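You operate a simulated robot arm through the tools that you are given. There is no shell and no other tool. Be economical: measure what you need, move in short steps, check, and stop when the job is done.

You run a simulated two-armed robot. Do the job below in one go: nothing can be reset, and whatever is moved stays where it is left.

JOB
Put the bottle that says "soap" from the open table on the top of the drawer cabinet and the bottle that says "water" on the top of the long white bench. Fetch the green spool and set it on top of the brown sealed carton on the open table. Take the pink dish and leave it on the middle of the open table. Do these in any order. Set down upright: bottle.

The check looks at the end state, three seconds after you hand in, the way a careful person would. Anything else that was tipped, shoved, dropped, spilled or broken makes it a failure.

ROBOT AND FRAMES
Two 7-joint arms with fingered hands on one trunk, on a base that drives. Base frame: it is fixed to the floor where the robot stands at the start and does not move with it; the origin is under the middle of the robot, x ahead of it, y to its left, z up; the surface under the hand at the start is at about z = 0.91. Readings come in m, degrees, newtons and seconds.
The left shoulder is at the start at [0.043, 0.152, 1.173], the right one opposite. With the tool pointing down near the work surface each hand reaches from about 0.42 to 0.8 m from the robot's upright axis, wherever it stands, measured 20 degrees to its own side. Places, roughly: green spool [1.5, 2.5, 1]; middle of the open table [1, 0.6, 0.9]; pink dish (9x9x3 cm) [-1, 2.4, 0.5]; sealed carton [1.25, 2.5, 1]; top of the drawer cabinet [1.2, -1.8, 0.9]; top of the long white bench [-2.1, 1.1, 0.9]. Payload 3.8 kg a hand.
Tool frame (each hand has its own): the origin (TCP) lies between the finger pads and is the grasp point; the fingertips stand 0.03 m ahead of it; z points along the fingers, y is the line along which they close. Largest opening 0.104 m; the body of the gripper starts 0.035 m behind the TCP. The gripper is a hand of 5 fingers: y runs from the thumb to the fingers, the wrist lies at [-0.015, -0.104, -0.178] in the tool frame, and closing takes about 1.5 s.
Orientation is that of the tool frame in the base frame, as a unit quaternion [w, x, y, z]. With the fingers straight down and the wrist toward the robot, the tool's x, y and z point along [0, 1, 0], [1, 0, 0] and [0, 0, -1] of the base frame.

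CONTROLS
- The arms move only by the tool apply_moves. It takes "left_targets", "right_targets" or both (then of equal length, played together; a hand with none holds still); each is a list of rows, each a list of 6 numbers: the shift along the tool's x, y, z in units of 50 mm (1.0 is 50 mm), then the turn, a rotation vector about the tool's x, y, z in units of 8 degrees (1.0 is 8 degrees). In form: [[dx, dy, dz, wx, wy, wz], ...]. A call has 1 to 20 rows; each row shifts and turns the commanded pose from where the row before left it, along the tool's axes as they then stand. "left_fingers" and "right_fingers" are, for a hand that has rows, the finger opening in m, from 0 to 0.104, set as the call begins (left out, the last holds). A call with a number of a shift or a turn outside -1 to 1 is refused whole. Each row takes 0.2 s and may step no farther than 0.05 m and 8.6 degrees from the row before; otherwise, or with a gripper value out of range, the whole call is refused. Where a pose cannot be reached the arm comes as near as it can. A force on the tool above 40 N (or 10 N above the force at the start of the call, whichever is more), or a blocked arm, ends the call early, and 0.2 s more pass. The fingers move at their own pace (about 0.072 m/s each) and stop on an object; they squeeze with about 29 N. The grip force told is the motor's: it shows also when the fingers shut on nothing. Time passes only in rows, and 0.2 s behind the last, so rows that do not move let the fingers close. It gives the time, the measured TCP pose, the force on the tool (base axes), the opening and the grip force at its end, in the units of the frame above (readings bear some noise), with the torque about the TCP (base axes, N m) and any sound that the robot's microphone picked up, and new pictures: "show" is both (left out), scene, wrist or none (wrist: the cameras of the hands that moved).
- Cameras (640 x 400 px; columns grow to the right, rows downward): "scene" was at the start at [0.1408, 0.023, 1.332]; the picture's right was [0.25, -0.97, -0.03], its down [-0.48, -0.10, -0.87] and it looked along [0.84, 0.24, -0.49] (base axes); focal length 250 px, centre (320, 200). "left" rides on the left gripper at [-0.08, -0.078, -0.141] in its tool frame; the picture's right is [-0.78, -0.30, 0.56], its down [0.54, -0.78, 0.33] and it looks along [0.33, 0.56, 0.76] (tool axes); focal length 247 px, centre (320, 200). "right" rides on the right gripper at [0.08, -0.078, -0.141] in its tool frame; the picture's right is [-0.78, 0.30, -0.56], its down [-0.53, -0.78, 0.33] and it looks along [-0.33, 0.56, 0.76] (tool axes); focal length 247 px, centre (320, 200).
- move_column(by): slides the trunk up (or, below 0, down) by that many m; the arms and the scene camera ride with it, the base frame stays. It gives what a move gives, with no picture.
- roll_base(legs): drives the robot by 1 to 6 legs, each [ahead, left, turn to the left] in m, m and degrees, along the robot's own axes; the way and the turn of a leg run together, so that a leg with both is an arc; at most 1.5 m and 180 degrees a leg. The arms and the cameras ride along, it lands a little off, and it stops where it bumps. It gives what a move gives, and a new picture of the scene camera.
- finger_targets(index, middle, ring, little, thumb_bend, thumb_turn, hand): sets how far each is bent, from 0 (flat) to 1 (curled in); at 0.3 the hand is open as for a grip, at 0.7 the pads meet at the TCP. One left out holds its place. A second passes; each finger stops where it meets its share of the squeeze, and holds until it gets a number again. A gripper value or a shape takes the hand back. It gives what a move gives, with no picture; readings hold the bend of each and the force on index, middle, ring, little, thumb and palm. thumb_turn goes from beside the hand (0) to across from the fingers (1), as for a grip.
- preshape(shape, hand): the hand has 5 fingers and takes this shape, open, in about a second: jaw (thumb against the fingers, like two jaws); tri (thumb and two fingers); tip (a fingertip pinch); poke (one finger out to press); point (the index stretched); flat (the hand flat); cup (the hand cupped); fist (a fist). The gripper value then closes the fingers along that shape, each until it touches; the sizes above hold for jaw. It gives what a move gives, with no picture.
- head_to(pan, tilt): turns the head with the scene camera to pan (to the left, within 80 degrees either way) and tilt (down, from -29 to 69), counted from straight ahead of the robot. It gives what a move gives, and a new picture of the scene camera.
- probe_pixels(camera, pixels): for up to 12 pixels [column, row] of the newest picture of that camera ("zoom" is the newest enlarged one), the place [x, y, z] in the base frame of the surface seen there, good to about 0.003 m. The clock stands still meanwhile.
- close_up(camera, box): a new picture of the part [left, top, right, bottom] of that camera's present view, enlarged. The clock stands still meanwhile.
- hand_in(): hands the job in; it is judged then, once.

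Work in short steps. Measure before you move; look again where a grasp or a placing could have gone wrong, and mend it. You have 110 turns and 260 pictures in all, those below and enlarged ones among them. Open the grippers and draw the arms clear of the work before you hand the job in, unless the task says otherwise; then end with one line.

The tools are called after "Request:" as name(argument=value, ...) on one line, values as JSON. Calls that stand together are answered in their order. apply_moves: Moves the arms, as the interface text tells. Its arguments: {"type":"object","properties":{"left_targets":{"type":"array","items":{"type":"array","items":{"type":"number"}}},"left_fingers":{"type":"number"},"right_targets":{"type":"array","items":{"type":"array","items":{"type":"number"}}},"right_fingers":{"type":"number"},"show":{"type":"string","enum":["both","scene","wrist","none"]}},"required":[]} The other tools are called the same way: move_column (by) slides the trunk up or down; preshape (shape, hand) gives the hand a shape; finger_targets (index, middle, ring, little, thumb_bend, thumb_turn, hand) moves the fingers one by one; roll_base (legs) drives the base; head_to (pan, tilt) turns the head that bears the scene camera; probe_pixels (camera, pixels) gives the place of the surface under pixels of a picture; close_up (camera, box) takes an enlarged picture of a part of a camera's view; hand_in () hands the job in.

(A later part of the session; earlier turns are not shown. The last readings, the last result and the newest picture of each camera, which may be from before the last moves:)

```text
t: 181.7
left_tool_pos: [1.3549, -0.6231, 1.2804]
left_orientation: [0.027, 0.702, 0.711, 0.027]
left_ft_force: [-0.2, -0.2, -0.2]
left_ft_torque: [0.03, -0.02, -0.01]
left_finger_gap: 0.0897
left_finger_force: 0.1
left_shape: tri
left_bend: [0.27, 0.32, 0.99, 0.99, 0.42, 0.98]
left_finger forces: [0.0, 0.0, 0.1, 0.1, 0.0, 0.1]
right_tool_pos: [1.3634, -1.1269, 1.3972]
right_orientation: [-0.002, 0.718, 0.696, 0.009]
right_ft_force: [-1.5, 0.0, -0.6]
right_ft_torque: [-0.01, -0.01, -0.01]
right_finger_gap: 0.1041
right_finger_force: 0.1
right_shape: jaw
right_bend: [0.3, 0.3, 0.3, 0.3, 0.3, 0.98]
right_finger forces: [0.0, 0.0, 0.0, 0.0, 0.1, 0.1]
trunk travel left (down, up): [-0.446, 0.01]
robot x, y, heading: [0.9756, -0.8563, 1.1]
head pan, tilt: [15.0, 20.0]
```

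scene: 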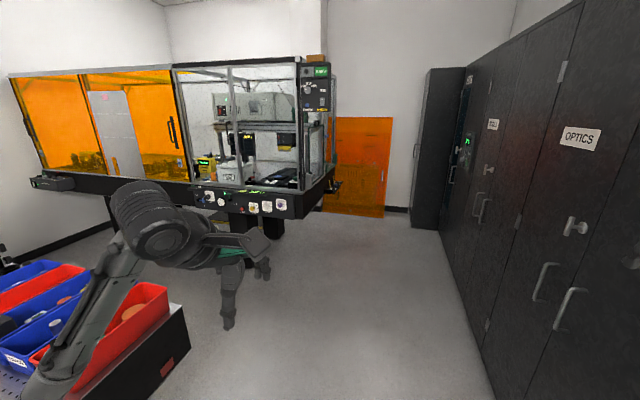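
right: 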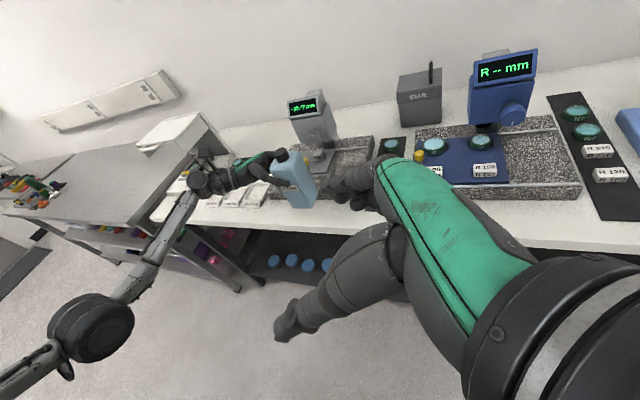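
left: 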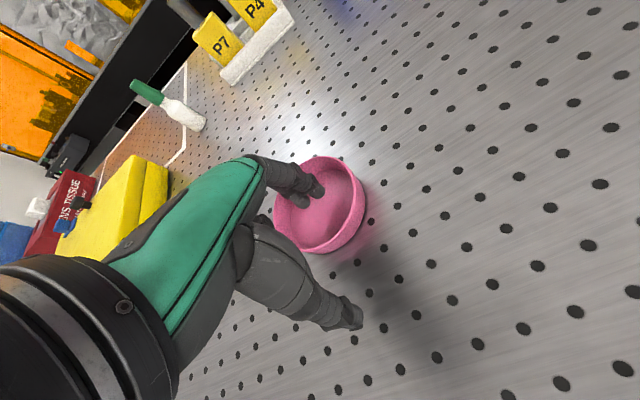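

Clear. I advance 1.15 m, turn left 180° to face −x, and look.

Request:
probe_pixels(camera="scene", pixels=[[185, 350], [160, 395], [280, 205], [60, 185], [150, 300]])

Request:
roll_base(legs=[[1.15, 0, -1], [0, 0, 179.5]])

Request:
head_to(pan=-35, tilt=20)

```text
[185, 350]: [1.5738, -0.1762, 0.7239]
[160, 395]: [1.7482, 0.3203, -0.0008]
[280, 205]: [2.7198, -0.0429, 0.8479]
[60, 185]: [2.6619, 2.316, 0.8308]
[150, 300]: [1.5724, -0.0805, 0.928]
```

```text
t: 194.9
left_tool_pos: [1.7416, -1.0757, 1.2808]
left_orientation: [-0.027, -0.705, 0.708, 0.027]
left_ft_force: [-0.7, -0.1, -0.8]
left_ft_torque: [0.0, 0.01, -0.02]
left_finger_gap: 0.0897
left_finger_force: 0.1
left_shape: tri
left_bend: [0.27, 0.32, 0.99, 0.99, 0.42, 0.98]
left_finger forces: [0.0, 0.1, 0.0, 0.0, 0.0, 0.0]
right_tool_pos: [1.7444, -0.5736, 1.3975]
right_orientation: [-0.008, -0.689, 0.725, -0.001]
right_ft_force: [1.0, -0.5, 0.1]
right_ft_torque: [-0.01, 0.03, 0.0]
right_finger_gap: 0.1039
right_finger_force: 0.1
right_shape: jaw
right_bend: [0.3, 0.3, 0.3, 0.3, 0.3, 0.98]
right_finger forces: [0.0, 0.0, 0.1, 0.0, 0.1, 0.1]
trunk travel left (down, up): [-0.446, 0.01]
robot x, y, heading: [2.1214, -0.8461, 179.8]
head pan, tilt: [15.0, 20.0]
```

scene: 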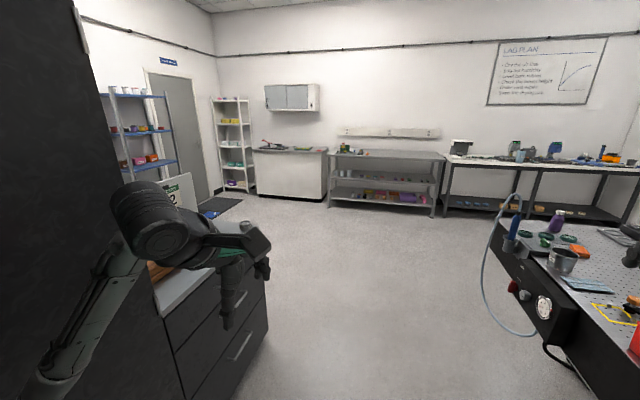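

```text
t: 196.1
left_tool_pos: [1.7418, -1.0766, 1.2813]
left_orientation: [-0.027, -0.704, 0.709, 0.027]
left_ft_force: [0.1, -0.1, 0.8]
left_ft_torque: [-0.02, -0.01, -0.01]
left_finger_gap: 0.0895
left_finger_force: 0.2
left_shape: tri
left_bend: [0.27, 0.32, 0.99, 0.99, 0.42, 0.98]
left_finger forces: [0.0, 0.0, 0.1, 0.1, 0.0, 0.1]
right_tool_pos: [1.7442, -0.5734, 1.3968]
right_orientation: [-0.009, -0.69, 0.724, -0.001]
right_ft_force: [0.6, 0.7, 0.0]
right_ft_torque: [0.0, 0.01, -0.01]
right_finger_gap: 0.1038
right_finger_force: 0.1
right_shape: jaw
right_bend: [0.3, 0.3, 0.3, 0.3, 0.3, 0.98]
right_finger forces: [0.1, 0.0, 0.0, 0.0, 0.0, 0.0]
trunk travel left (down, up): [-0.446, 0.01]
robot x, y, heading: [2.1252, -0.8514, 179.8]
head pan, tilt: [-35.0, 20.0]
```

scene: 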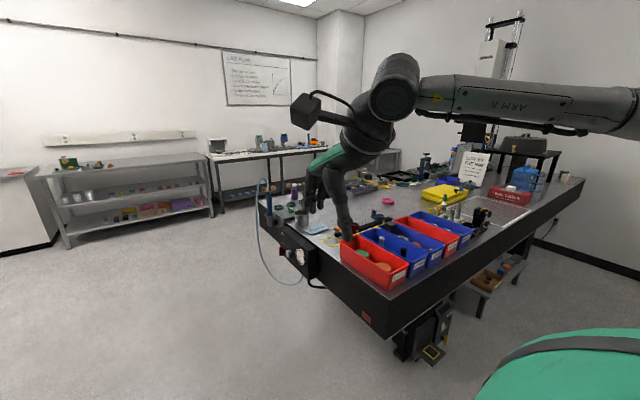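

Table far edge x≈1.57. I sidestep right (+y) along the aisle.

Request:
roll_base(legs=[[0.02, -1.4, 0], [0, -1.3, 0]])

Request:
head_to(pan=-30, tilt=30)

```text
t: 209.1
left_tool_pos: [1.7491, 1.6013, 1.2802]
left_orientation: [-0.026, -0.701, 0.712, 0.027]
left_ft_force: [-0.5, 0.2, 0.5]
left_ft_torque: [0.02, 0.03, -0.01]
left_finger_gap: 0.09
left_finger_force: 0.1
left_shape: tri
left_bend: [0.27, 0.32, 0.99, 0.99, 0.42, 0.98]
left_finger forces: [0.1, 0.0, 0.1, 0.1, 0.0, 0.1]
right_tool_pos: [1.7567, 2.1058, 1.3982]
right_orientation: [-0.007, -0.685, 0.729, -0.001]
right_ft_force: [-0.4, -0.4, 0.0]
right_ft_torque: [0.03, 0.02, 0.02]
right_finger_gap: 0.1039
right_finger_force: 0.1
right_shape: jaw
right_bend: [0.3, 0.3, 0.3, 0.3, 0.3, 0.98]
right_finger forces: [0.0, 0.0, 0.0, 0.0, 0.1, 0.1]
trunk travel left (down, up): [-0.446, 0.01]
robot x, y, heading: [2.1335, 1.8238, 179.4]
head pan, tilt: [-35.0, 20.0]
```

scene: 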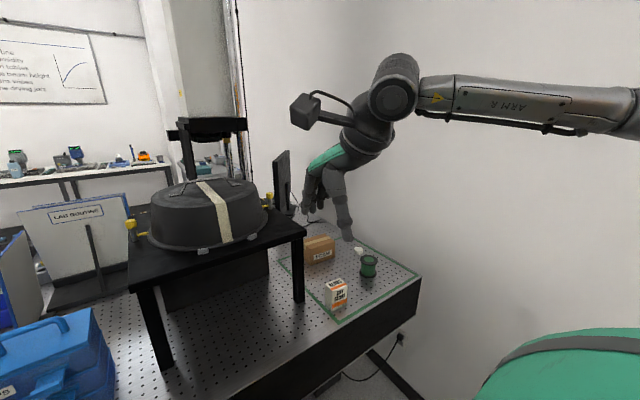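

```text
t: 209.8
left_tool_pos: [1.7485, 1.6029, 1.2806]
left_orientation: [-0.027, -0.701, 0.712, 0.027]
left_ft_force: [0.2, -0.3, 0.6]
left_ft_torque: [0.02, 0.01, 0.03]
left_finger_gap: 0.0897
left_finger_force: 0.1
left_shape: tri
left_bend: [0.27, 0.32, 0.99, 0.99, 0.42, 0.98]
left_finger forces: [0.0, 0.0, 0.1, 0.0, 0.0, 0.1]
right_tool_pos: [1.7566, 2.1084, 1.3963]
right_orientation: [-0.009, -0.685, 0.729, -0.001]
right_ft_force: [0.4, -0.4, -0.4]
right_ft_torque: [-0.02, 0.0, -0.02]
right_finger_gap: 0.1039
right_finger_force: 0.0
right_shape: jaw
right_bend: [0.3, 0.3, 0.3, 0.3, 0.3, 0.98]
right_finger forces: [0.0, 0.0, 0.0, 0.1, 0.0, 0.0]
trunk travel left (down, up): [-0.446, 0.01]
robot x, y, heading: [2.1335, 1.8249, 179.3]
head pan, tilt: [-30.0, 30.0]
```

scene: 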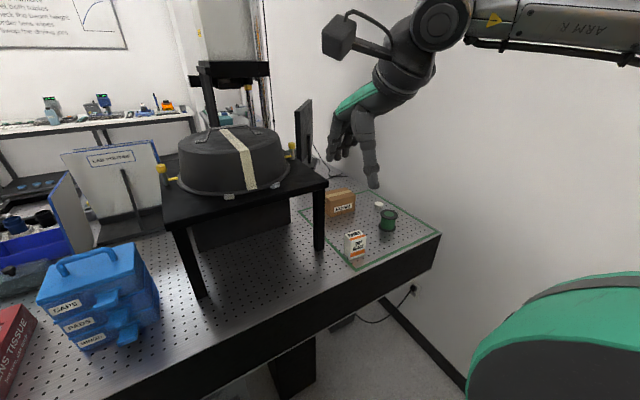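

Found: brown carton (340,205), green spool (388,220), white bottle cap-like item (379,206), box (355,242). I zoom and probe.

Request:
close_up(camera="scene", box=[300, 170, 450, 280])

Request:
probe_pixels(camera="scene", pixels=[[388, 211], [388, 220], [388, 229], [381, 220], [396, 220], [340, 195], [327, 193], [354, 200], [340, 210], [379, 205], [354, 234], [440, 237]])

```text
3.64 times, centred on (375, 225) of scene
```

zoom: 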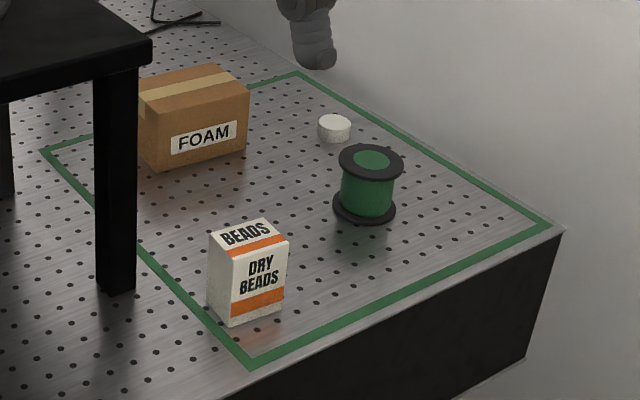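

```text
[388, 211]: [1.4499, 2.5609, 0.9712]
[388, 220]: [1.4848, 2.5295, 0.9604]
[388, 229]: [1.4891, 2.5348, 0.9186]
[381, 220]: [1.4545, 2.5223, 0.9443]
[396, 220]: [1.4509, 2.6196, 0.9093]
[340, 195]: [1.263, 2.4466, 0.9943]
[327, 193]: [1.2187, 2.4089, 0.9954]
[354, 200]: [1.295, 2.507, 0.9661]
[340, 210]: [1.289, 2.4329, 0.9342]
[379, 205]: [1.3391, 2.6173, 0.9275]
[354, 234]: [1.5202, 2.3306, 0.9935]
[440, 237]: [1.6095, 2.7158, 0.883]
```

Spool centre ≈(1.465,2.545), z 0.908–0.972; carton top z≈0.995 around (1.245,2.46). I retract the left hand, and position the base at ≈(1.97,2.25).

Request:
apply_moves(left_targets=[[0, -0.8, 0, 0, 0, 0], [0, -0.8, 0, 0, 0, 0]], show="none")

Request:
roll_base(legs=[[0, -0.42, 0.6], [0.16, 0, 0]])

Request:
head_to(pan=-20, tilt=40)

```text
t: 210.4
left_tool_pos: [1.7667, 1.5959, 1.2942]
left_orientation: [-0.027, -0.701, 0.712, 0.026]
left_ft_force: [0.0, 0.4, 0.4]
left_ft_torque: [-0.02, 0.0, 0.01]
left_finger_gap: 0.0897
left_finger_force: 0.1
left_shape: tri
left_bend: [0.27, 0.32, 0.99, 0.99, 0.42, 0.98]
left_finger forces: [0.1, 0.1, 0.1, 0.0, 0.1, 0.0]
left hand out of reach, approached as far as the arm can: row 1, 2
right_tool_pos: [1.7573, 2.1054, 1.3973]
right_orientation: [-0.01, -0.685, 0.728, 0.0]
right_ft_force: [1.0, 0.3, 0.2]
right_ft_torque: [0.0, 0.0, 0.03]
right_finger_gap: 0.1036
right_finger_force: 0.1
right_shape: jaw
right_bend: [0.3, 0.3, 0.3, 0.3, 0.3, 0.98]
right_finger forces: [0.0, 0.0, 0.0, 0.0, 0.1, 0.1]
trunk travel left (down, up): [-0.446, 0.01]
robot x, y, heading: [2.1301, 1.8237, 179.1]
head pan, tilt: [-30.0, 30.0]
```

```text
t: 214.0
left_tool_pos: [1.6222, 2.0142, 1.295]
left_orientation: [-0.028, -0.706, 0.707, 0.027]
left_ft_force: [0.0, -0.2, 0.4]
left_ft_torque: [0.0, 0.03, 0.01]
left_finger_gap: 0.09
left_finger_force: 0.0
left_shape: tri
left_bend: [0.27, 0.32, 0.99, 0.99, 0.42, 0.98]
left_finger forces: [0.0, 0.0, 0.0, 0.0, 0.0, 0.0]
right_tool_pos: [1.6039, 2.5228, 1.3984]
right_orientation: [-0.01, -0.689, 0.725, 0.0]
right_ft_force: [1.4, 0.9, 0.2]
right_ft_torque: [0.01, 0.0, -0.05]
right_finger_gap: 0.1038
right_finger_force: 0.1
right_shape: jaw
right_bend: [0.3, 0.3, 0.3, 0.3, 0.3, 0.98]
right_finger forces: [0.0, 0.1, 0.1, 0.1, 0.1, 0.1]
trunk travel left (down, up): [-0.446, 0.01]
robot x, y, heading: [1.9799, 2.2451, 180.3]
head pan, tilt: [-30.0, 30.0]
```

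scene: 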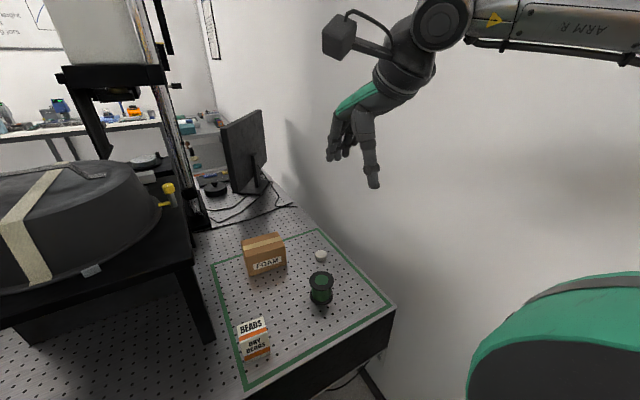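

```text
t: 214.7
left_tool_pos: [1.6182, 2.0139, 1.2948]
left_orientation: [-0.027, -0.705, 0.708, 0.028]
left_ft_force: [-0.4, -0.4, -0.4]
left_ft_torque: [-0.01, 0.01, 0.0]
left_finger_gap: 0.0898
left_finger_force: 0.0
left_shape: tri
left_bend: [0.27, 0.32, 0.99, 0.99, 0.42, 0.98]
left_finger forces: [0.0, 0.0, 0.0, 0.1, 0.1, 0.0]
right_tool_pos: [1.6005, 2.5228, 1.3975]
right_orientation: [-0.009, -0.69, 0.724, -0.001]
right_ft_force: [0.8, 0.1, 1.4]
right_ft_torque: [0.02, -0.03, -0.02]
right_finger_gap: 0.1039
right_finger_force: 0.1
right_shape: jaw
right_bend: [0.3, 0.3, 0.3, 0.3, 0.3, 0.98]
right_finger forces: [0.0, 0.0, 0.1, 0.0, 0.0, 0.0]
trunk travel left (down, up): [-0.446, 0.01]
robot x, y, heading: [1.9809, 2.2415, 179.8]
head pan, tilt: [-20.0, 40.0]
```

scene: 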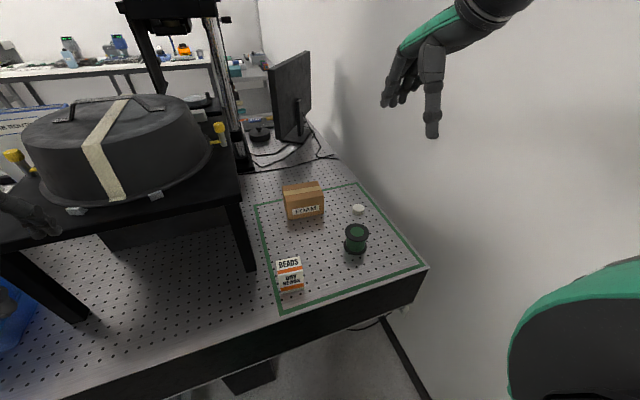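

I zoom for accurate spool and carton measurement.

Request:
close_up(camera="scene", box=[240, 170, 440, 310])

Request:
probe_pixels(camera="scene", pixels=[[357, 229], [347, 230], [368, 231], [357, 236], [357, 224], [302, 187], [284, 187], [320, 183], [287, 193], [323, 190], [290, 183], [316, 180]])

```text
2.86 times, centred on (340, 240) of scene
```

zoom: 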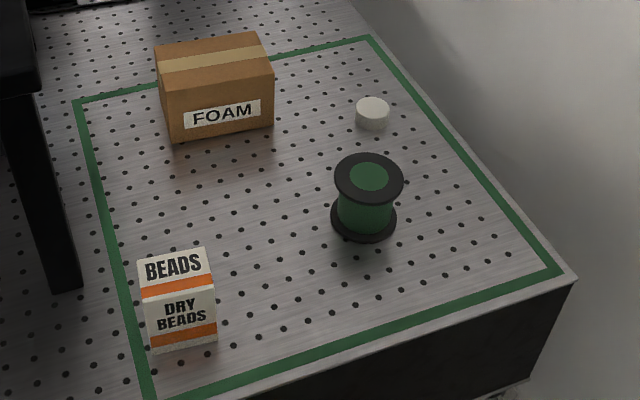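

```text
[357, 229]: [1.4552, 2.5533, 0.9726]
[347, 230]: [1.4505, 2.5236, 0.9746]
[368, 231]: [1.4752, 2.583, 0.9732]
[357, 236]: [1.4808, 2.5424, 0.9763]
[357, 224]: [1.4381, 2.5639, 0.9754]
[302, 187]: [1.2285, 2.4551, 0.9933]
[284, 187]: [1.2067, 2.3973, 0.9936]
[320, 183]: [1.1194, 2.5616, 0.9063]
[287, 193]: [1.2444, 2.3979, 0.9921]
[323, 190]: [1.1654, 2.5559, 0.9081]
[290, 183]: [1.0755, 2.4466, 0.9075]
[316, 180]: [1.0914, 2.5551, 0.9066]
```

Request:
probe_pixels(camera="zoom", pixels=[[160, 50], [252, 36], [270, 70], [170, 90], [214, 60], [369, 177], [369, 157], [369, 197], [338, 178], [400, 178], [372, 100], [215, 90]])

```text
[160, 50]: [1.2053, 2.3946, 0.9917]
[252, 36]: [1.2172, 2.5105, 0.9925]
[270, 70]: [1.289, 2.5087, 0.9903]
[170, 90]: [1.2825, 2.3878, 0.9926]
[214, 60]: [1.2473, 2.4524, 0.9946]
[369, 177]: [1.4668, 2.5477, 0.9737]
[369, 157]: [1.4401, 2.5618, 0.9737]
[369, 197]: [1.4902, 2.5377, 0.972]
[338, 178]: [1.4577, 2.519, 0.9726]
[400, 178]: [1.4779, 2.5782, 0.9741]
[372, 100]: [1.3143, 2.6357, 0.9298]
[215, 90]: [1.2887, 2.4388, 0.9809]
```

I check the rack's nearest edge so that lowering the trunk does not bring the left hand onto it.

Request:
probe_pixels(camera="scene", pixels=[[237, 195], [150, 212], [70, 228], [10, 240], [235, 250], [35, 215], [5, 195]])

```text
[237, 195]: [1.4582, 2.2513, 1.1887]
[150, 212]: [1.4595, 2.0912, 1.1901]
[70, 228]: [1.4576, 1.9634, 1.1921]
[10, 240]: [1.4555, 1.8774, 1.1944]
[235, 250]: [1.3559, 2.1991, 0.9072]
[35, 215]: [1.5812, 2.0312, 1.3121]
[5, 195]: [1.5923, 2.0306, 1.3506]
```

Rack edge x=1.458, left hand clear at x≥1.55. I lower the trunk 0.17 and bring the right hand above the spool.

Request:
move_column(by=-0.17)

Request:
apply_moves(right_targets=[[-0.12, 0.9, 0, 0, 0, 0.3], [-0.12, 0.9, 0, 0, 0, 0], [-0.12, 0.85, 0, 0, 0, 0], [0, 0, 0.9, 0, 0, 0], [0, 0, 0.9, 0, 0, 0], [0, 0, 0.9, 0, 0, 0]])

```text
t: 216.7
left_tool_pos: [1.6012, 2.0137, 1.0911]
left_orientation: [0.003, -0.706, 0.708, -0.002]
left_ft_force: [-0.3, -0.1, -0.1]
left_ft_torque: [-0.02, 0.01, 0.0]
left_finger_gap: 0.0901
left_finger_force: 0.1
left_shape: tri
left_bend: [0.27, 0.32, 0.99, 0.99, 0.42, 0.98]
left_finger forces: [0.0, 0.0, 0.1, 0.0, 0.0, 0.1]
right_tool_pos: [1.6015, 2.5243, 1.2265]
right_orientation: [-0.01, -0.69, 0.724, -0.001]
right_ft_force: [-0.2, 0.1, -0.2]
right_ft_torque: [0.0, 0.0, 0.02]
right_finger_gap: 0.1035
right_finger_force: 0.0
right_shape: jaw
right_bend: [0.3, 0.3, 0.3, 0.3, 0.3, 0.98]
right_finger forces: [0.0, 0.1, 0.1, 0.1, 0.0, 0.0]
trunk travel left (down, up): [-0.276, 0.18]
robot x, y, heading: [1.9771, 2.2482, 179.9]
head pan, tilt: [-20.0, 40.0]
```

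```text
t: 218.1
left_tool_pos: [1.5999, 2.0137, 1.0907]
left_orientation: [0.002, -0.706, 0.708, -0.004]
left_ft_force: [-0.1, 0.1, -0.6]
left_ft_torque: [-0.01, -0.04, 0.0]
left_finger_gap: 0.0899
left_finger_force: 0.1
left_shape: tri
left_bend: [0.27, 0.32, 0.99, 0.99, 0.42, 0.98]
left_finger forces: [0.0, 0.0, 0.0, 0.0, 0.0, 0.0]
right_tool_pos: [1.4658, 2.5519, 1.0922]
right_orientation: [-0.008, -0.674, 0.739, -0.001]
right_ft_force: [1.5, -0.2, -1.1]
right_ft_torque: [0.02, -0.01, 0.06]
right_finger_gap: 0.1038
right_finger_force: 0.1
right_shape: jaw
right_bend: [0.3, 0.3, 0.3, 0.3, 0.3, 0.98]
right_finger forces: [0.1, 0.0, 0.0, 0.0, 0.0, 0.0]
trunk travel left (down, up): [-0.276, 0.18]
robot x, y, heading: [1.976, 2.2485, 179.8]
head pan, tilt: [-20.0, 40.0]
```

scene: 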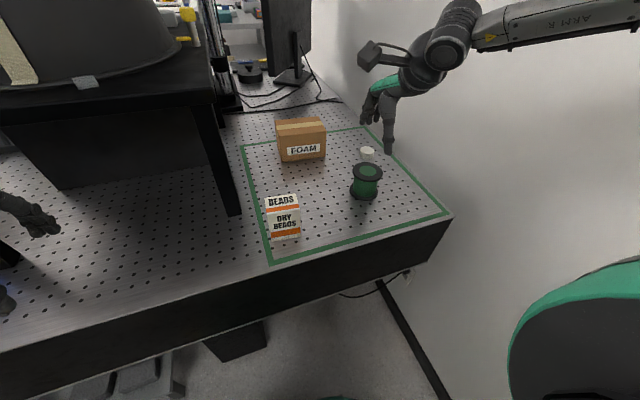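
right: 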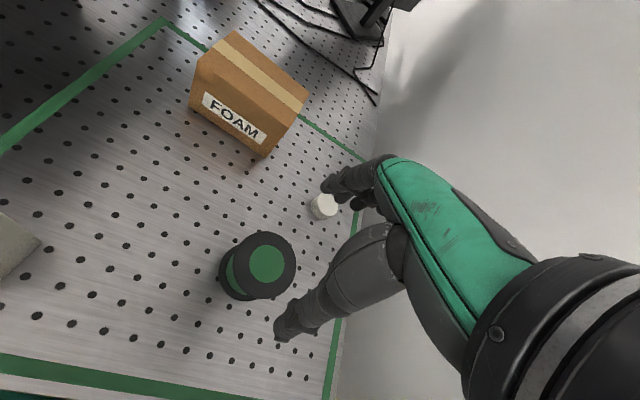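

Spool projects where expected (265,262). I descend, correcting the small yaw.

Request:
apply_moves(right_targets=[[0.06, 0, 0.9, 0, 0, -0.6], [0, 0, 0.9, 0, 0, 0], [0, 0, 0.9, 0, 0, 0]])

```text
t: 218.8
left_tool_pos: [1.6009, 2.0141, 1.0915]
left_orientation: [0.003, -0.706, 0.708, -0.003]
left_ft_force: [0.5, 0.5, 0.8]
left_ft_torque: [0.01, 0.01, -0.03]
left_finger_gap: 0.0901
left_finger_force: 0.0
left_shape: tri
left_bend: [0.27, 0.32, 0.99, 0.99, 0.42, 0.98]
left_finger forces: [0.0, 0.0, 0.0, 0.0, 0.0, 0.0]
right_tool_pos: [1.4665, 2.5439, 0.9601]
right_orientation: [-0.008, -0.704, 0.71, -0.001]
right_ft_force: [-0.5, -0.7, 0.9]
right_ft_torque: [0.02, 0.0, 0.0]
right_finger_gap: 0.1039
right_finger_force: 0.1
right_shape: jaw
right_bend: [0.3, 0.3, 0.3, 0.3, 0.3, 0.98]
right_finger forces: [0.1, 0.0, 0.1, 0.0, 0.0, 0.0]
trunk travel left (down, up): [-0.276, 0.18]
robot x, y, heading: [1.9824, 2.2422, 179.7]
head pan, tilt: [-20.0, 40.0]
```

scene: 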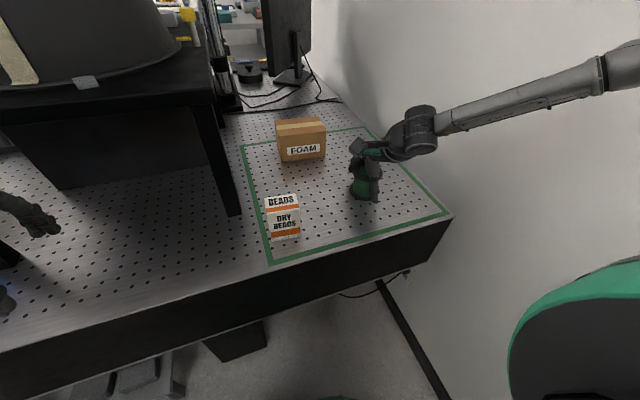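
right: 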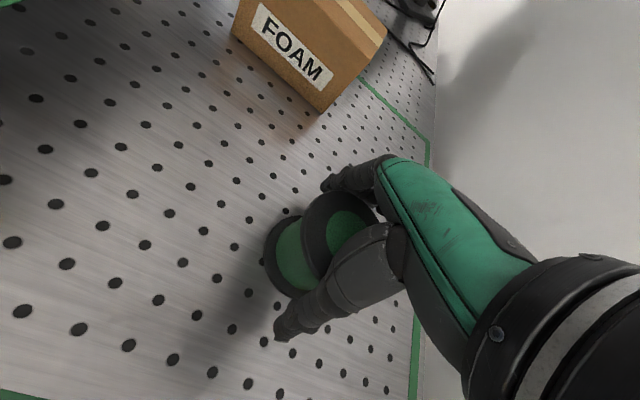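

Spool is between the fingers. I lower 1.2 cm more and close.

Request:
apply_moves(right_targets=[[0, 0, 0.24, 0, 0, 0]], show="none")

Request:
apply_moves(right_targets=[[0, 0, 0, 0, 0, 0], [0, 0, 0, 0, 0, 0], [0, 0, 0, 0, 0, 0], [0, 0, 0, 0, 0, 0], [0, 0, 0, 0, 0, 0], [0, 0, 0, 0, 0, 0], [0, 0, 0, 0, 0, 0]], right_fingers=0.02)

```text
t: 219.2
left_tool_pos: [1.6018, 2.0124, 1.0921]
left_orientation: [0.003, -0.705, 0.709, -0.003]
left_ft_force: [0.2, 0.1, -0.2]
left_ft_torque: [0.02, 0.03, 0.02]
left_finger_gap: 0.0898
left_finger_force: 0.0
left_shape: tri
left_bend: [0.27, 0.32, 0.99, 0.99, 0.42, 0.98]
left_finger forces: [0.1, 0.0, 0.0, 0.0, 0.0, 0.1]
right_tool_pos: [1.4659, 2.5449, 0.9474]
right_orientation: [-0.01, -0.705, 0.71, 0.0]
right_ft_force: [0.1, 0.2, 2.3]
right_ft_torque: [-0.05, 0.02, 0.01]
right_finger_gap: 0.1042
right_finger_force: 0.0
right_shape: jaw
right_bend: [0.3, 0.3, 0.3, 0.3, 0.3, 0.98]
right_finger forces: [1.3, 0.0, 0.1, 0.0, 1.3, 0.0]
trunk travel left (down, up): [-0.276, 0.18]
robot x, y, heading: [1.9791, 2.2425, 179.9]
head pan, tilt: [-20.0, 40.0]
```

```text
t: 220.8
left_tool_pos: [1.6017, 2.0118, 1.092]
left_orientation: [0.001, -0.705, 0.709, -0.003]
left_ft_force: [0.5, 0.5, -0.1]
left_ft_torque: [-0.03, -0.03, 0.02]
left_finger_gap: 0.0898
left_finger_force: 0.0
left_shape: tri
left_bend: [0.27, 0.32, 0.99, 0.99, 0.42, 0.98]
left_finger forces: [0.0, 0.1, 0.1, 0.1, 0.1, 0.0]
right_tool_pos: [1.4649, 2.5439, 0.9489]
right_orientation: [-0.01, -0.705, 0.709, 0.002]
right_ft_force: [-7.3, 0.5, 17.2]
right_ft_torque: [0.37, 0.9, 0.14]
right_finger_gap: 0.0469
right_finger_force: 28.6
right_shape: jaw
right_bend: [0.75, 0.51, 0.49, 0.52, 0.66, 0.99]
right_finger forces: [9.1, 37.9, 3.5, 0.0, 27.9, 0.0]
trunk travel left (down, up): [-0.276, 0.18]
robot x, y, heading: [1.9788, 2.2474, 179.9]
head pan, tilt: [-20.0, 40.0]
```

scene: 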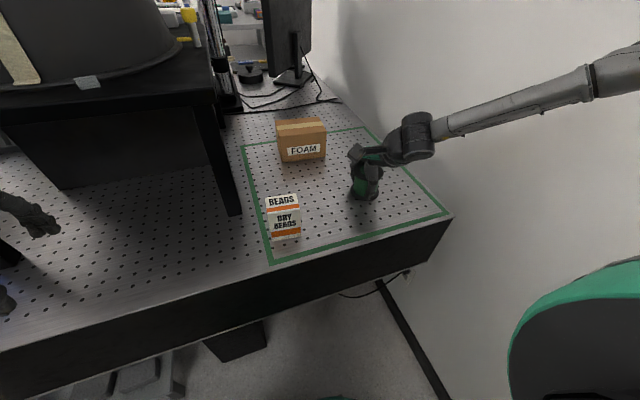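
right: 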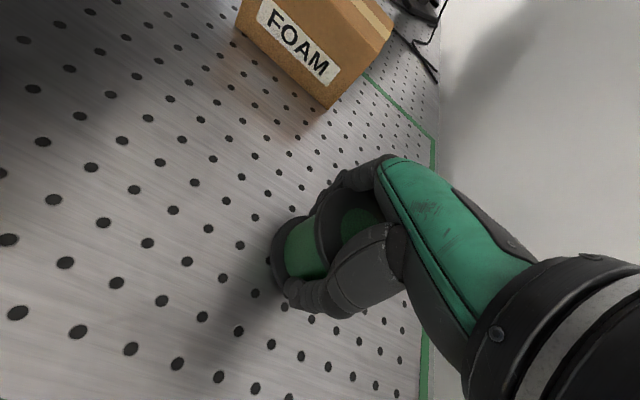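

Gripped on the core (gap 0.047) with some wedge force. I lift 5 cm and check the reading.

Request:
apply_moves(right_targets=[[0, 0, -0.3, 0, 0, 0], [0, 0, -0.4, 0, 0, 0], [0, 0, -0.5, 0, 0, 0], [0, 0, 0, 0, 0, 0]])

Request:
close_up(camera="scene", box=[260, 90, 460, 230])

```text
t: 221.8
left_tool_pos: [1.6015, 2.0137, 1.0923]
left_orientation: [0.004, -0.705, 0.709, -0.003]
left_ft_force: [-0.3, 0.0, -0.3]
left_ft_torque: [0.0, 0.01, -0.03]
left_finger_gap: 0.0898
left_finger_force: 0.0
left_shape: tri
left_bend: [0.27, 0.32, 0.99, 0.99, 0.42, 0.98]
left_finger forces: [0.1, 0.0, 0.1, 0.0, 0.0, 0.0]
right_tool_pos: [1.4655, 2.5467, 1.0047]
right_orientation: [-0.008, -0.704, 0.71, -0.001]
right_ft_force: [0.6, -0.4, -1.9]
right_ft_torque: [-0.03, 0.02, 0.02]
right_finger_gap: 0.0449
right_finger_force: 28.9
right_shape: jaw
right_bend: [0.75, 0.53, 0.52, 0.52, 0.66, 0.97]
right_finger forces: [7.0, 19.2, 3.9, 0.0, 28.3, 0.0]
trunk travel left (down, up): [-0.276, 0.18]
robot x, y, heading: [1.9806, 2.2391, 179.9]
head pan, tilt: [-20.0, 40.0]
```

scene: 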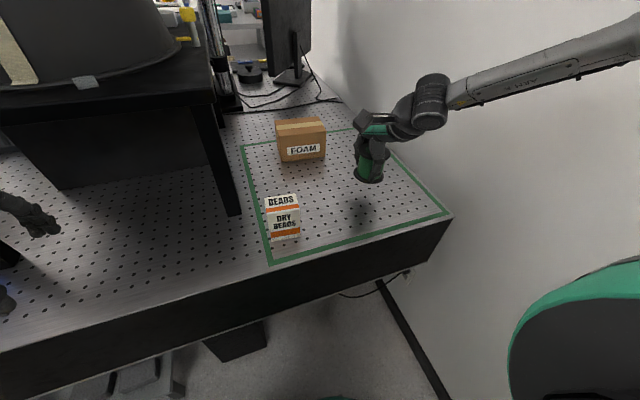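
right: 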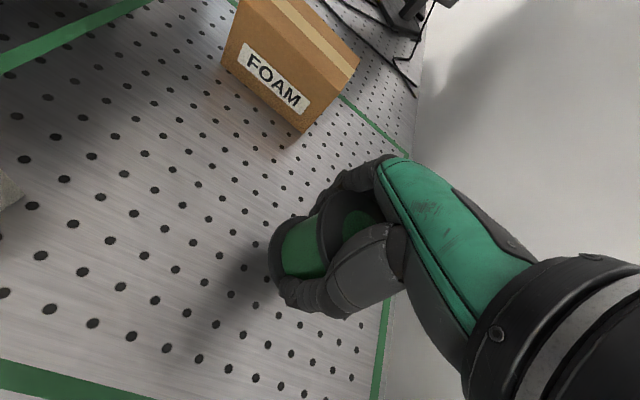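

```text
2.86 times, centred on (360, 160) of scene
```

zoom: 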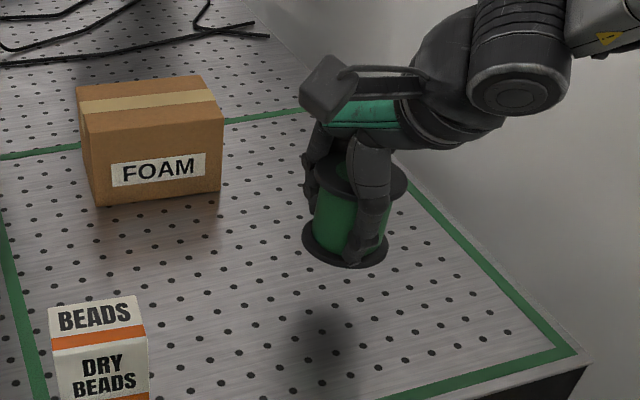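

Held slightly tilted. I raise 9 cm and carry it over the carton.

Request:
apply_moves(right_targets=[[0, 0, -0.9, 0, 0, 0], [0, 0, -0.9, 0, 0, 0], [0.39, 0.87, 0, 0, 0, 0], [0.39, 0.87, 0, 0, 0, 0], [0.39, 0.87, 0, 0, 0, 0], [0.39, 0.87, 0, 0, 0, 0], [0.39, 0.87, 0, 0, 0, 0]])

Request:
close_up(camera="scene", box=[220, 60, 420, 200])

```text
t: 223.4
left_tool_pos: [1.6011, 2.0131, 1.0918]
left_orientation: [0.004, -0.706, 0.708, -0.002]
left_ft_force: [0.0, -0.5, 0.3]
left_ft_torque: [0.03, 0.0, -0.02]
left_finger_gap: 0.0899
left_finger_force: 0.1
left_shape: tri
left_bend: [0.27, 0.32, 0.99, 0.99, 0.42, 0.98]
left_finger forces: [0.0, 0.0, 0.0, 0.1, 0.0, 0.1]
right_tool_pos: [1.2827, 2.4656, 1.0986]
right_orientation: [-0.008, -0.704, 0.71, 0.0]
right_ft_force: [0.1, -0.1, -1.3]
right_ft_torque: [0.01, 0.01, -0.01]
right_finger_gap: 0.0446
right_finger_force: 28.8
right_shape: jaw
right_bend: [0.75, 0.54, 0.53, 0.52, 0.66, 0.97]
right_finger forces: [7.1, 18.4, 4.2, 0.0, 27.8, 0.1]
right hand out of reach, approached as far as the arm can: row 7
trunk travel left (down, up): [-0.276, 0.18]
robot x, y, heading: [1.98, 2.2453, 180.0]
head pan, tilt: [-20.0, 40.0]
```

scene: 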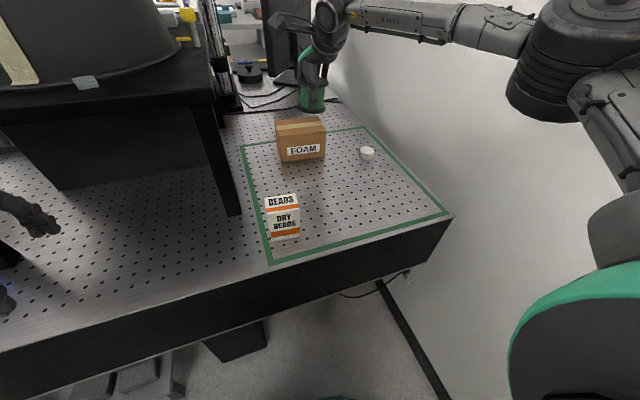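
right: 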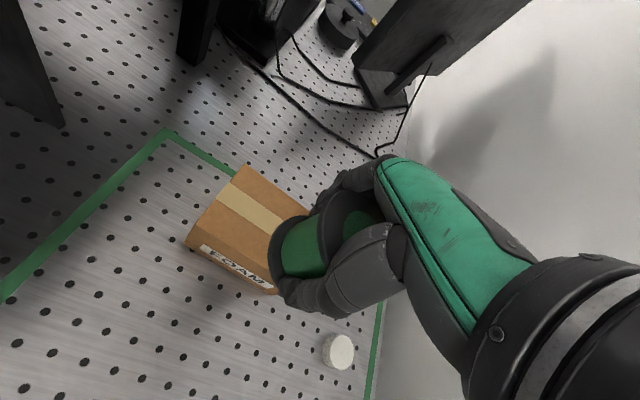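

```text
2.86 times, centred on (320, 130) of scene
```

zoom: 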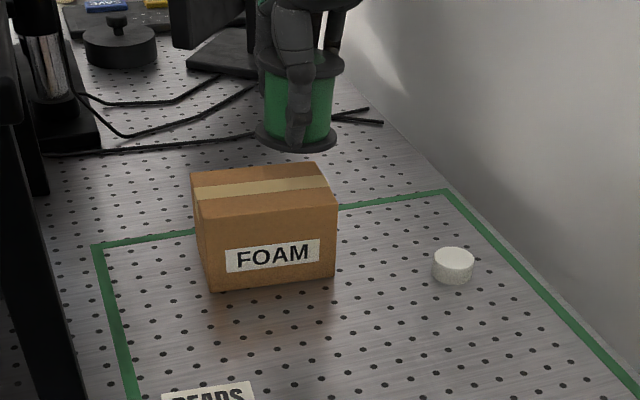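

Short by ~4 cm. I raise the left hand above rack height, then roll 0.045 ahead.

Request:
apply_moves(left_targets=[[0, 0, -0.9, 0, 0, 0], [0, 0, -0.9, 0, 0, 0], [0, 0, -0.9, 0, 0, 0], [0, 0, -0.9, 0, 0, 0], [0, 0, -0.9, 0, 0, 0]], show="none")

Request:
roll_base(legs=[[0.045, 0.01, 0]])

```text
t: 224.7
left_tool_pos: [1.6016, 2.014, 1.3177]
left_orientation: [0.004, -0.705, 0.709, -0.004]
left_ft_force: [-0.3, 0.2, 0.2]
left_ft_torque: [0.0, -0.01, 0.0]
left_finger_gap: 0.0901
left_finger_force: 0.0
left_shape: tri
left_bend: [0.27, 0.32, 0.99, 0.99, 0.42, 0.98]
left_finger forces: [0.0, 0.0, 0.0, 0.0, 0.1, 0.0]
right_tool_pos: [1.2833, 2.466, 1.1001]
right_orientation: [-0.01, -0.704, 0.71, 0.001]
right_ft_force: [0.2, 0.1, -1.5]
right_ft_torque: [-0.02, -0.01, 0.02]
right_finger_gap: 0.0443
right_finger_force: 29.0
right_shape: jaw
right_bend: [0.75, 0.54, 0.53, 0.52, 0.66, 0.97]
right_finger forces: [7.0, 18.2, 4.3, 0.1, 27.8, 0.0]
trunk travel left (down, up): [-0.276, 0.18]
robot x, y, heading: [1.9812, 2.2423, 180.0]
head pan, tilt: [-20.0, 40.0]
```

```text
t: 225.6
left_tool_pos: [1.5631, 2.0058, 1.3204]
left_orientation: [0.0, -0.705, 0.709, -0.001]
left_ft_force: [0.2, 0.5, -0.1]
left_ft_torque: [-0.04, 0.04, 0.05]
left_finger_gap: 0.0899
left_finger_force: 0.1
left_shape: tri
left_bend: [0.27, 0.33, 0.99, 0.99, 0.42, 0.98]
left_finger forces: [0.0, 0.0, 0.0, 0.1, 0.1, 0.0]
right_tool_pos: [1.2443, 2.4567, 1.1027]
right_orientation: [-0.011, -0.705, 0.709, 0.002]
right_ft_force: [0.2, -0.4, -1.5]
right_ft_torque: [0.01, 0.03, 0.0]
right_finger_gap: 0.0447
right_finger_force: 28.9
right_shape: jaw
right_bend: [0.75, 0.54, 0.53, 0.52, 0.66, 0.97]
right_finger forces: [7.1, 18.2, 4.4, 0.0, 27.8, 0.0]
trunk travel left (down, up): [-0.276, 0.18]
robot x, y, heading: [1.9377, 2.2358, 180.0]
head pan, tilt: [-20.0, 40.0]
```

scene: 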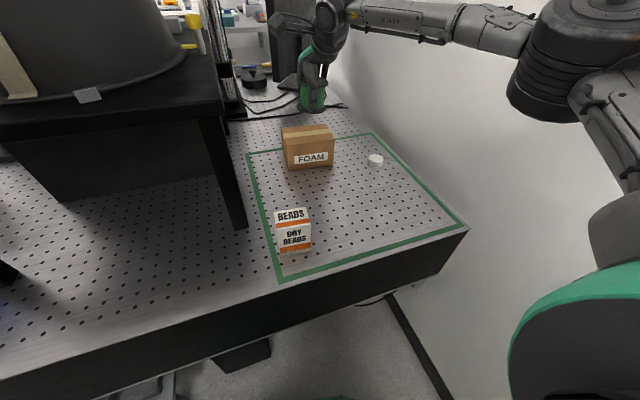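

Now over the carton. I verify spool's actual tilt and position.

Request:
close_up(camera="scene", box=[260, 60, 380, 180])

Request:
probe_pixels(camera="scene", pixels=[[312, 111], [300, 108], [324, 107], [303, 88], [307, 132]])

Request:
close_up(camera="right", box=[140, 140, 460, 340])

```text
3.33 times, centred on (320, 120) of scene
```

zoom: 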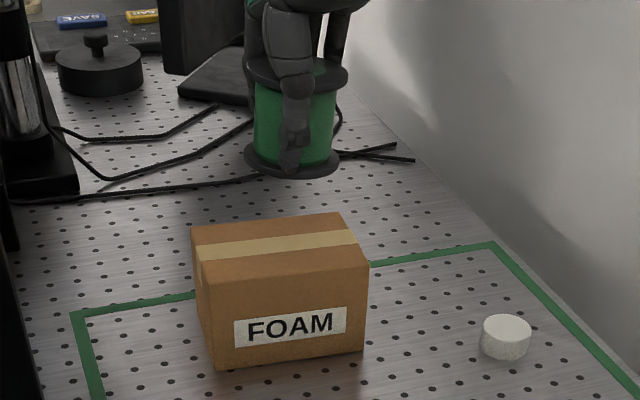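

```text
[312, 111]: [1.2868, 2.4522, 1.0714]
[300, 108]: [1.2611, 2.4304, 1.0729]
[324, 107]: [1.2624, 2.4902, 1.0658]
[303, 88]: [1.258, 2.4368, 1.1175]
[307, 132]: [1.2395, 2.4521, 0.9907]
```

```text
2.00 times, centred on (300, 240) of right
```

zoom: 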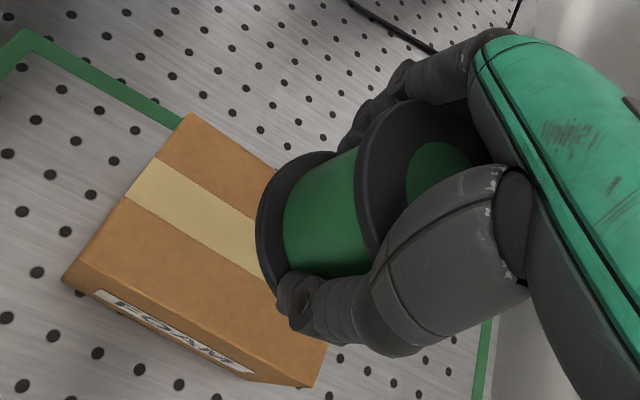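

The spool leans ~6.7° (lower at +y). I rotate the hand to level it and shift 1 cm to centre.

Request:
apply_moves(right_targets=[[0.16, 0.15, 0.3, 0, -0.8, 0], [0, 0, 0, 0, 0, 0]])

Request:
close_up(camera="scene", box=[260, 60, 380, 180])

Request:
probe_pixels(camera="zoom", pixels=[[290, 185], [250, 175], [335, 175]])

```text
t: 226.2
left_tool_pos: [1.5582, 2.0051, 1.3191]
left_orientation: [0.001, -0.706, 0.708, -0.002]
left_ft_force: [0.3, -0.1, 0.2]
left_ft_torque: [-0.02, 0.02, 0.0]
left_finger_gap: 0.0896
left_finger_force: 0.1
left_shape: tri
left_bend: [0.27, 0.32, 0.99, 0.99, 0.42, 0.98]
left_finger forces: [0.1, 0.0, 0.0, 0.1, 0.0, 0.0]
right_tool_pos: [1.2505, 2.4555, 1.0861]
right_orientation: [0.029, -0.704, 0.709, 0.04]
right_ft_force: [0.7, 0.6, -2.6]
right_ft_torque: [-0.04, 0.04, -0.02]
right_finger_gap: 0.0445
right_finger_force: 28.7
right_shape: jaw
right_bend: [0.75, 0.54, 0.53, 0.52, 0.66, 0.97]
right_finger forces: [7.1, 18.1, 4.2, 0.1, 27.9, 0.1]
right hand out of reach, approached as far as the arm can: row 1
trunk travel left (down, up): [-0.276, 0.18]
robot x, y, heading: [1.9347, 2.2372, 179.9]
head pan, tilt: [-20.0, 40.0]
```

scene: 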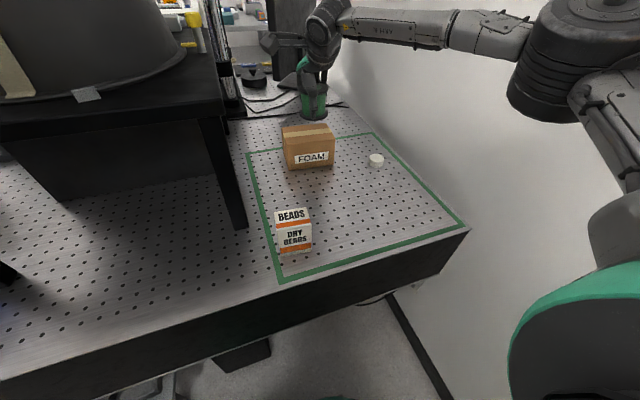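
right: 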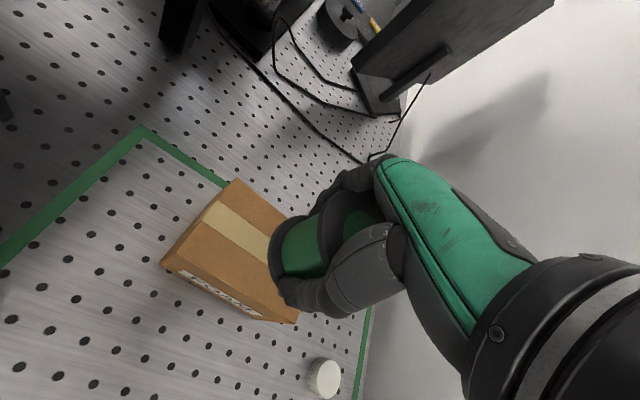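

```text
3.33 times, centred on (320, 120) of scene
```

zoom: 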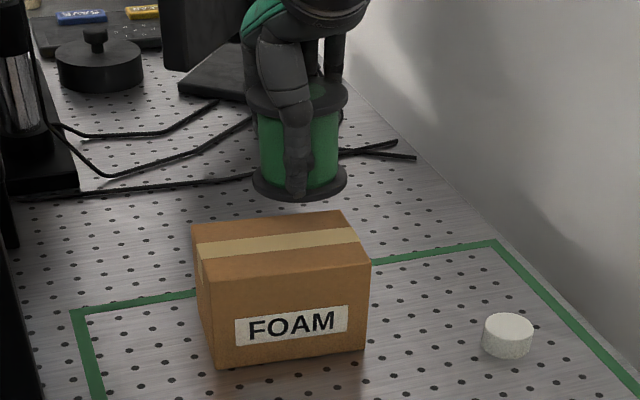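

```text
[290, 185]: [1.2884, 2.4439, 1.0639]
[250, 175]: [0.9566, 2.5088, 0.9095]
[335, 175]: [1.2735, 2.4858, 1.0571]
```

Level now, but ~1.5 cm too near the front edge; I roll 0.02 ahead and re-probe.

Request:
roll_base(legs=[[0.022, 0, 0]])

Request:
close_up(camera="scene", box=[270, 70, 360, 175])

Request:
apply_moves(right_targets=[[0, 0, 0, 0, 0, 0]], show="none")

```text
t: 227.0
left_tool_pos: [1.5408, 2.0055, 1.3209]
left_orientation: [0.001, -0.706, 0.709, -0.001]
left_ft_force: [0.7, 0.2, 0.0]
left_ft_torque: [0.02, 0.04, 0.0]
left_finger_gap: 0.0896
left_finger_force: 0.0
left_shape: tri
left_bend: [0.27, 0.33, 0.99, 0.99, 0.42, 0.98]
left_finger forces: [0.0, 0.0, 0.1, 0.0, 0.1, 0.0]
right_tool_pos: [1.231, 2.4538, 1.0884]
right_orientation: [0.028, -0.704, 0.709, 0.042]
right_ft_force: [0.4, -0.1, -1.4]
right_ft_torque: [-0.02, 0.03, 0.02]
right_finger_gap: 0.0445
right_finger_force: 29.4
right_shape: jaw
right_bend: [0.75, 0.54, 0.53, 0.52, 0.66, 0.97]
right_finger forces: [7.1, 18.0, 4.4, 0.1, 27.9, 0.0]
trunk travel left (down, up): [-0.276, 0.18]
robot x, y, heading: [1.9105, 2.2354, 180.1]
head pan, tilt: [-20.0, 40.0]
```

scene: 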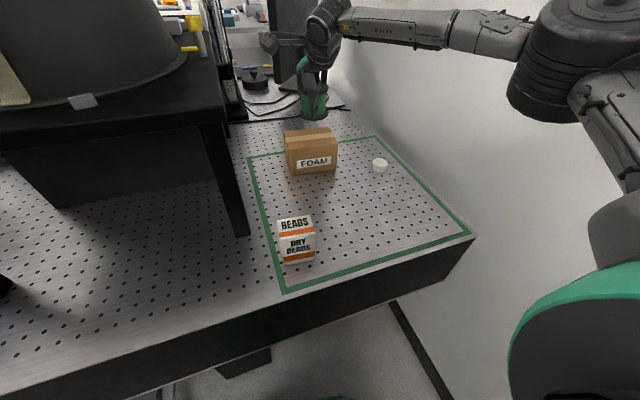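

```text
3.81 times, centred on (315, 122) of scene
```

zoom: 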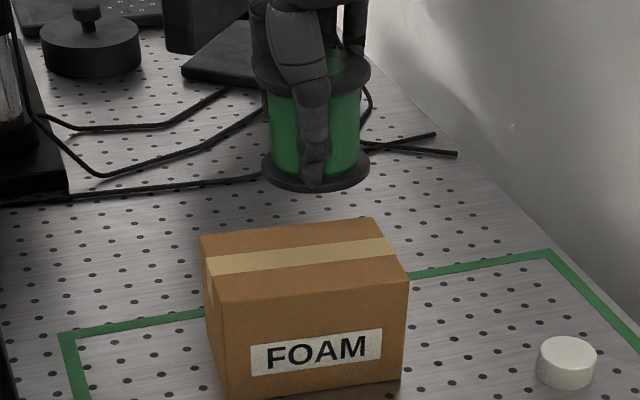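

```text
t: 227.4
left_tool_pos: [1.5342, 2.0038, 1.3165]
left_orientation: [0.003, -0.706, 0.708, -0.003]
left_ft_force: [0.3, 1.6, -0.1]
left_ft_torque: [0.0, 0.01, 0.01]
left_finger_gap: 0.0899
left_finger_force: 0.1
left_shape: tri
left_bend: [0.27, 0.32, 0.99, 0.99, 0.42, 0.98]
left_finger forces: [0.0, 0.0, 0.0, 0.0, 0.1, 0.1]
right_tool_pos: [1.2261, 2.4552, 1.0859]
right_orientation: [0.03, -0.704, 0.709, 0.04]
right_ft_force: [0.3, 0.2, -2.5]
right_ft_torque: [-0.04, 0.01, 0.02]
right_finger_gap: 0.0446
right_finger_force: 29.2
right_shape: jaw
right_bend: [0.75, 0.54, 0.53, 0.52, 0.66, 0.97]
right_finger forces: [7.1, 18.0, 4.4, 0.1, 27.9, 0.1]
trunk travel left (down, up): [-0.276, 0.18]
robot x, y, heading: [1.9171, 2.2375, 179.9]
head pan, tilt: [-20.0, 40.0]
```

Request:
probe_pixels(camera="zoom", pixels=[[300, 188], [350, 185], [268, 170], [364, 168], [310, 255], [330, 190]])

```text
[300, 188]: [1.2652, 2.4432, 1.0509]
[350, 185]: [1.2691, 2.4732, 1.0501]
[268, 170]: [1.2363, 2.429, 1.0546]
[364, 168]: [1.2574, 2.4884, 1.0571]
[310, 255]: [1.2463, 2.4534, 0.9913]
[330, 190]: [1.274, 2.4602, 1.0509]
```

Spool bottom is at z≈1.049, centred (1.244,2.459) over the carton (top 0.992). I lower vertically with the trunk.

Request:
move_column(by=-0.05)

Request:
close_up(camera="scene", box=[270, 30, 360, 135])

```text
t: 228.3
left_tool_pos: [1.5356, 2.0042, 1.2674]
left_orientation: [0.002, -0.706, 0.708, -0.002]
left_ft_force: [-0.3, -0.3, 0.3]
left_ft_torque: [-0.02, 0.03, -0.02]
left_finger_gap: 0.0899
left_finger_force: 0.0
left_shape: tri
left_bend: [0.27, 0.32, 0.99, 0.99, 0.42, 0.98]
left_finger forces: [0.0, 0.1, 0.1, 0.0, 0.1, 0.0]
right_tool_pos: [1.2289, 2.4551, 1.0351]
right_orientation: [0.029, -0.703, 0.709, 0.039]
right_ft_force: [-0.2, 0.1, -2.0]
right_ft_torque: [-0.01, 0.03, 0.0]
right_finger_gap: 0.0443
right_finger_force: 29.1
right_shape: jaw
right_bend: [0.75, 0.54, 0.54, 0.52, 0.67, 0.97]
right_finger forces: [7.9, 18.2, 4.5, 0.0, 28.2, 0.1]
trunk travel left (down, up): [-0.226, 0.23]
robot x, y, heading: [1.9129, 2.2399, 179.9]
head pan, tilt: [-20.0, 40.0]
```

```text
3.81 times, centred on (315, 82) of scene
```

zoom: 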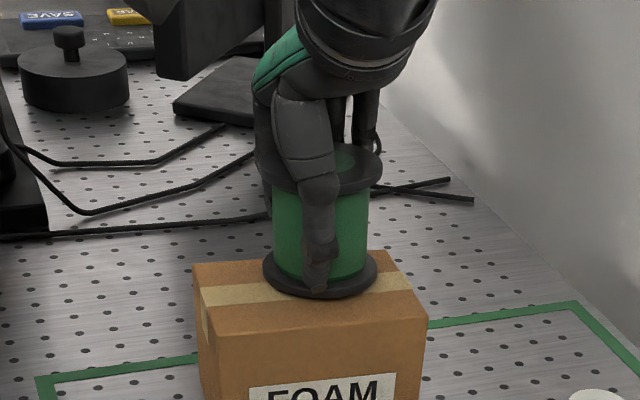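

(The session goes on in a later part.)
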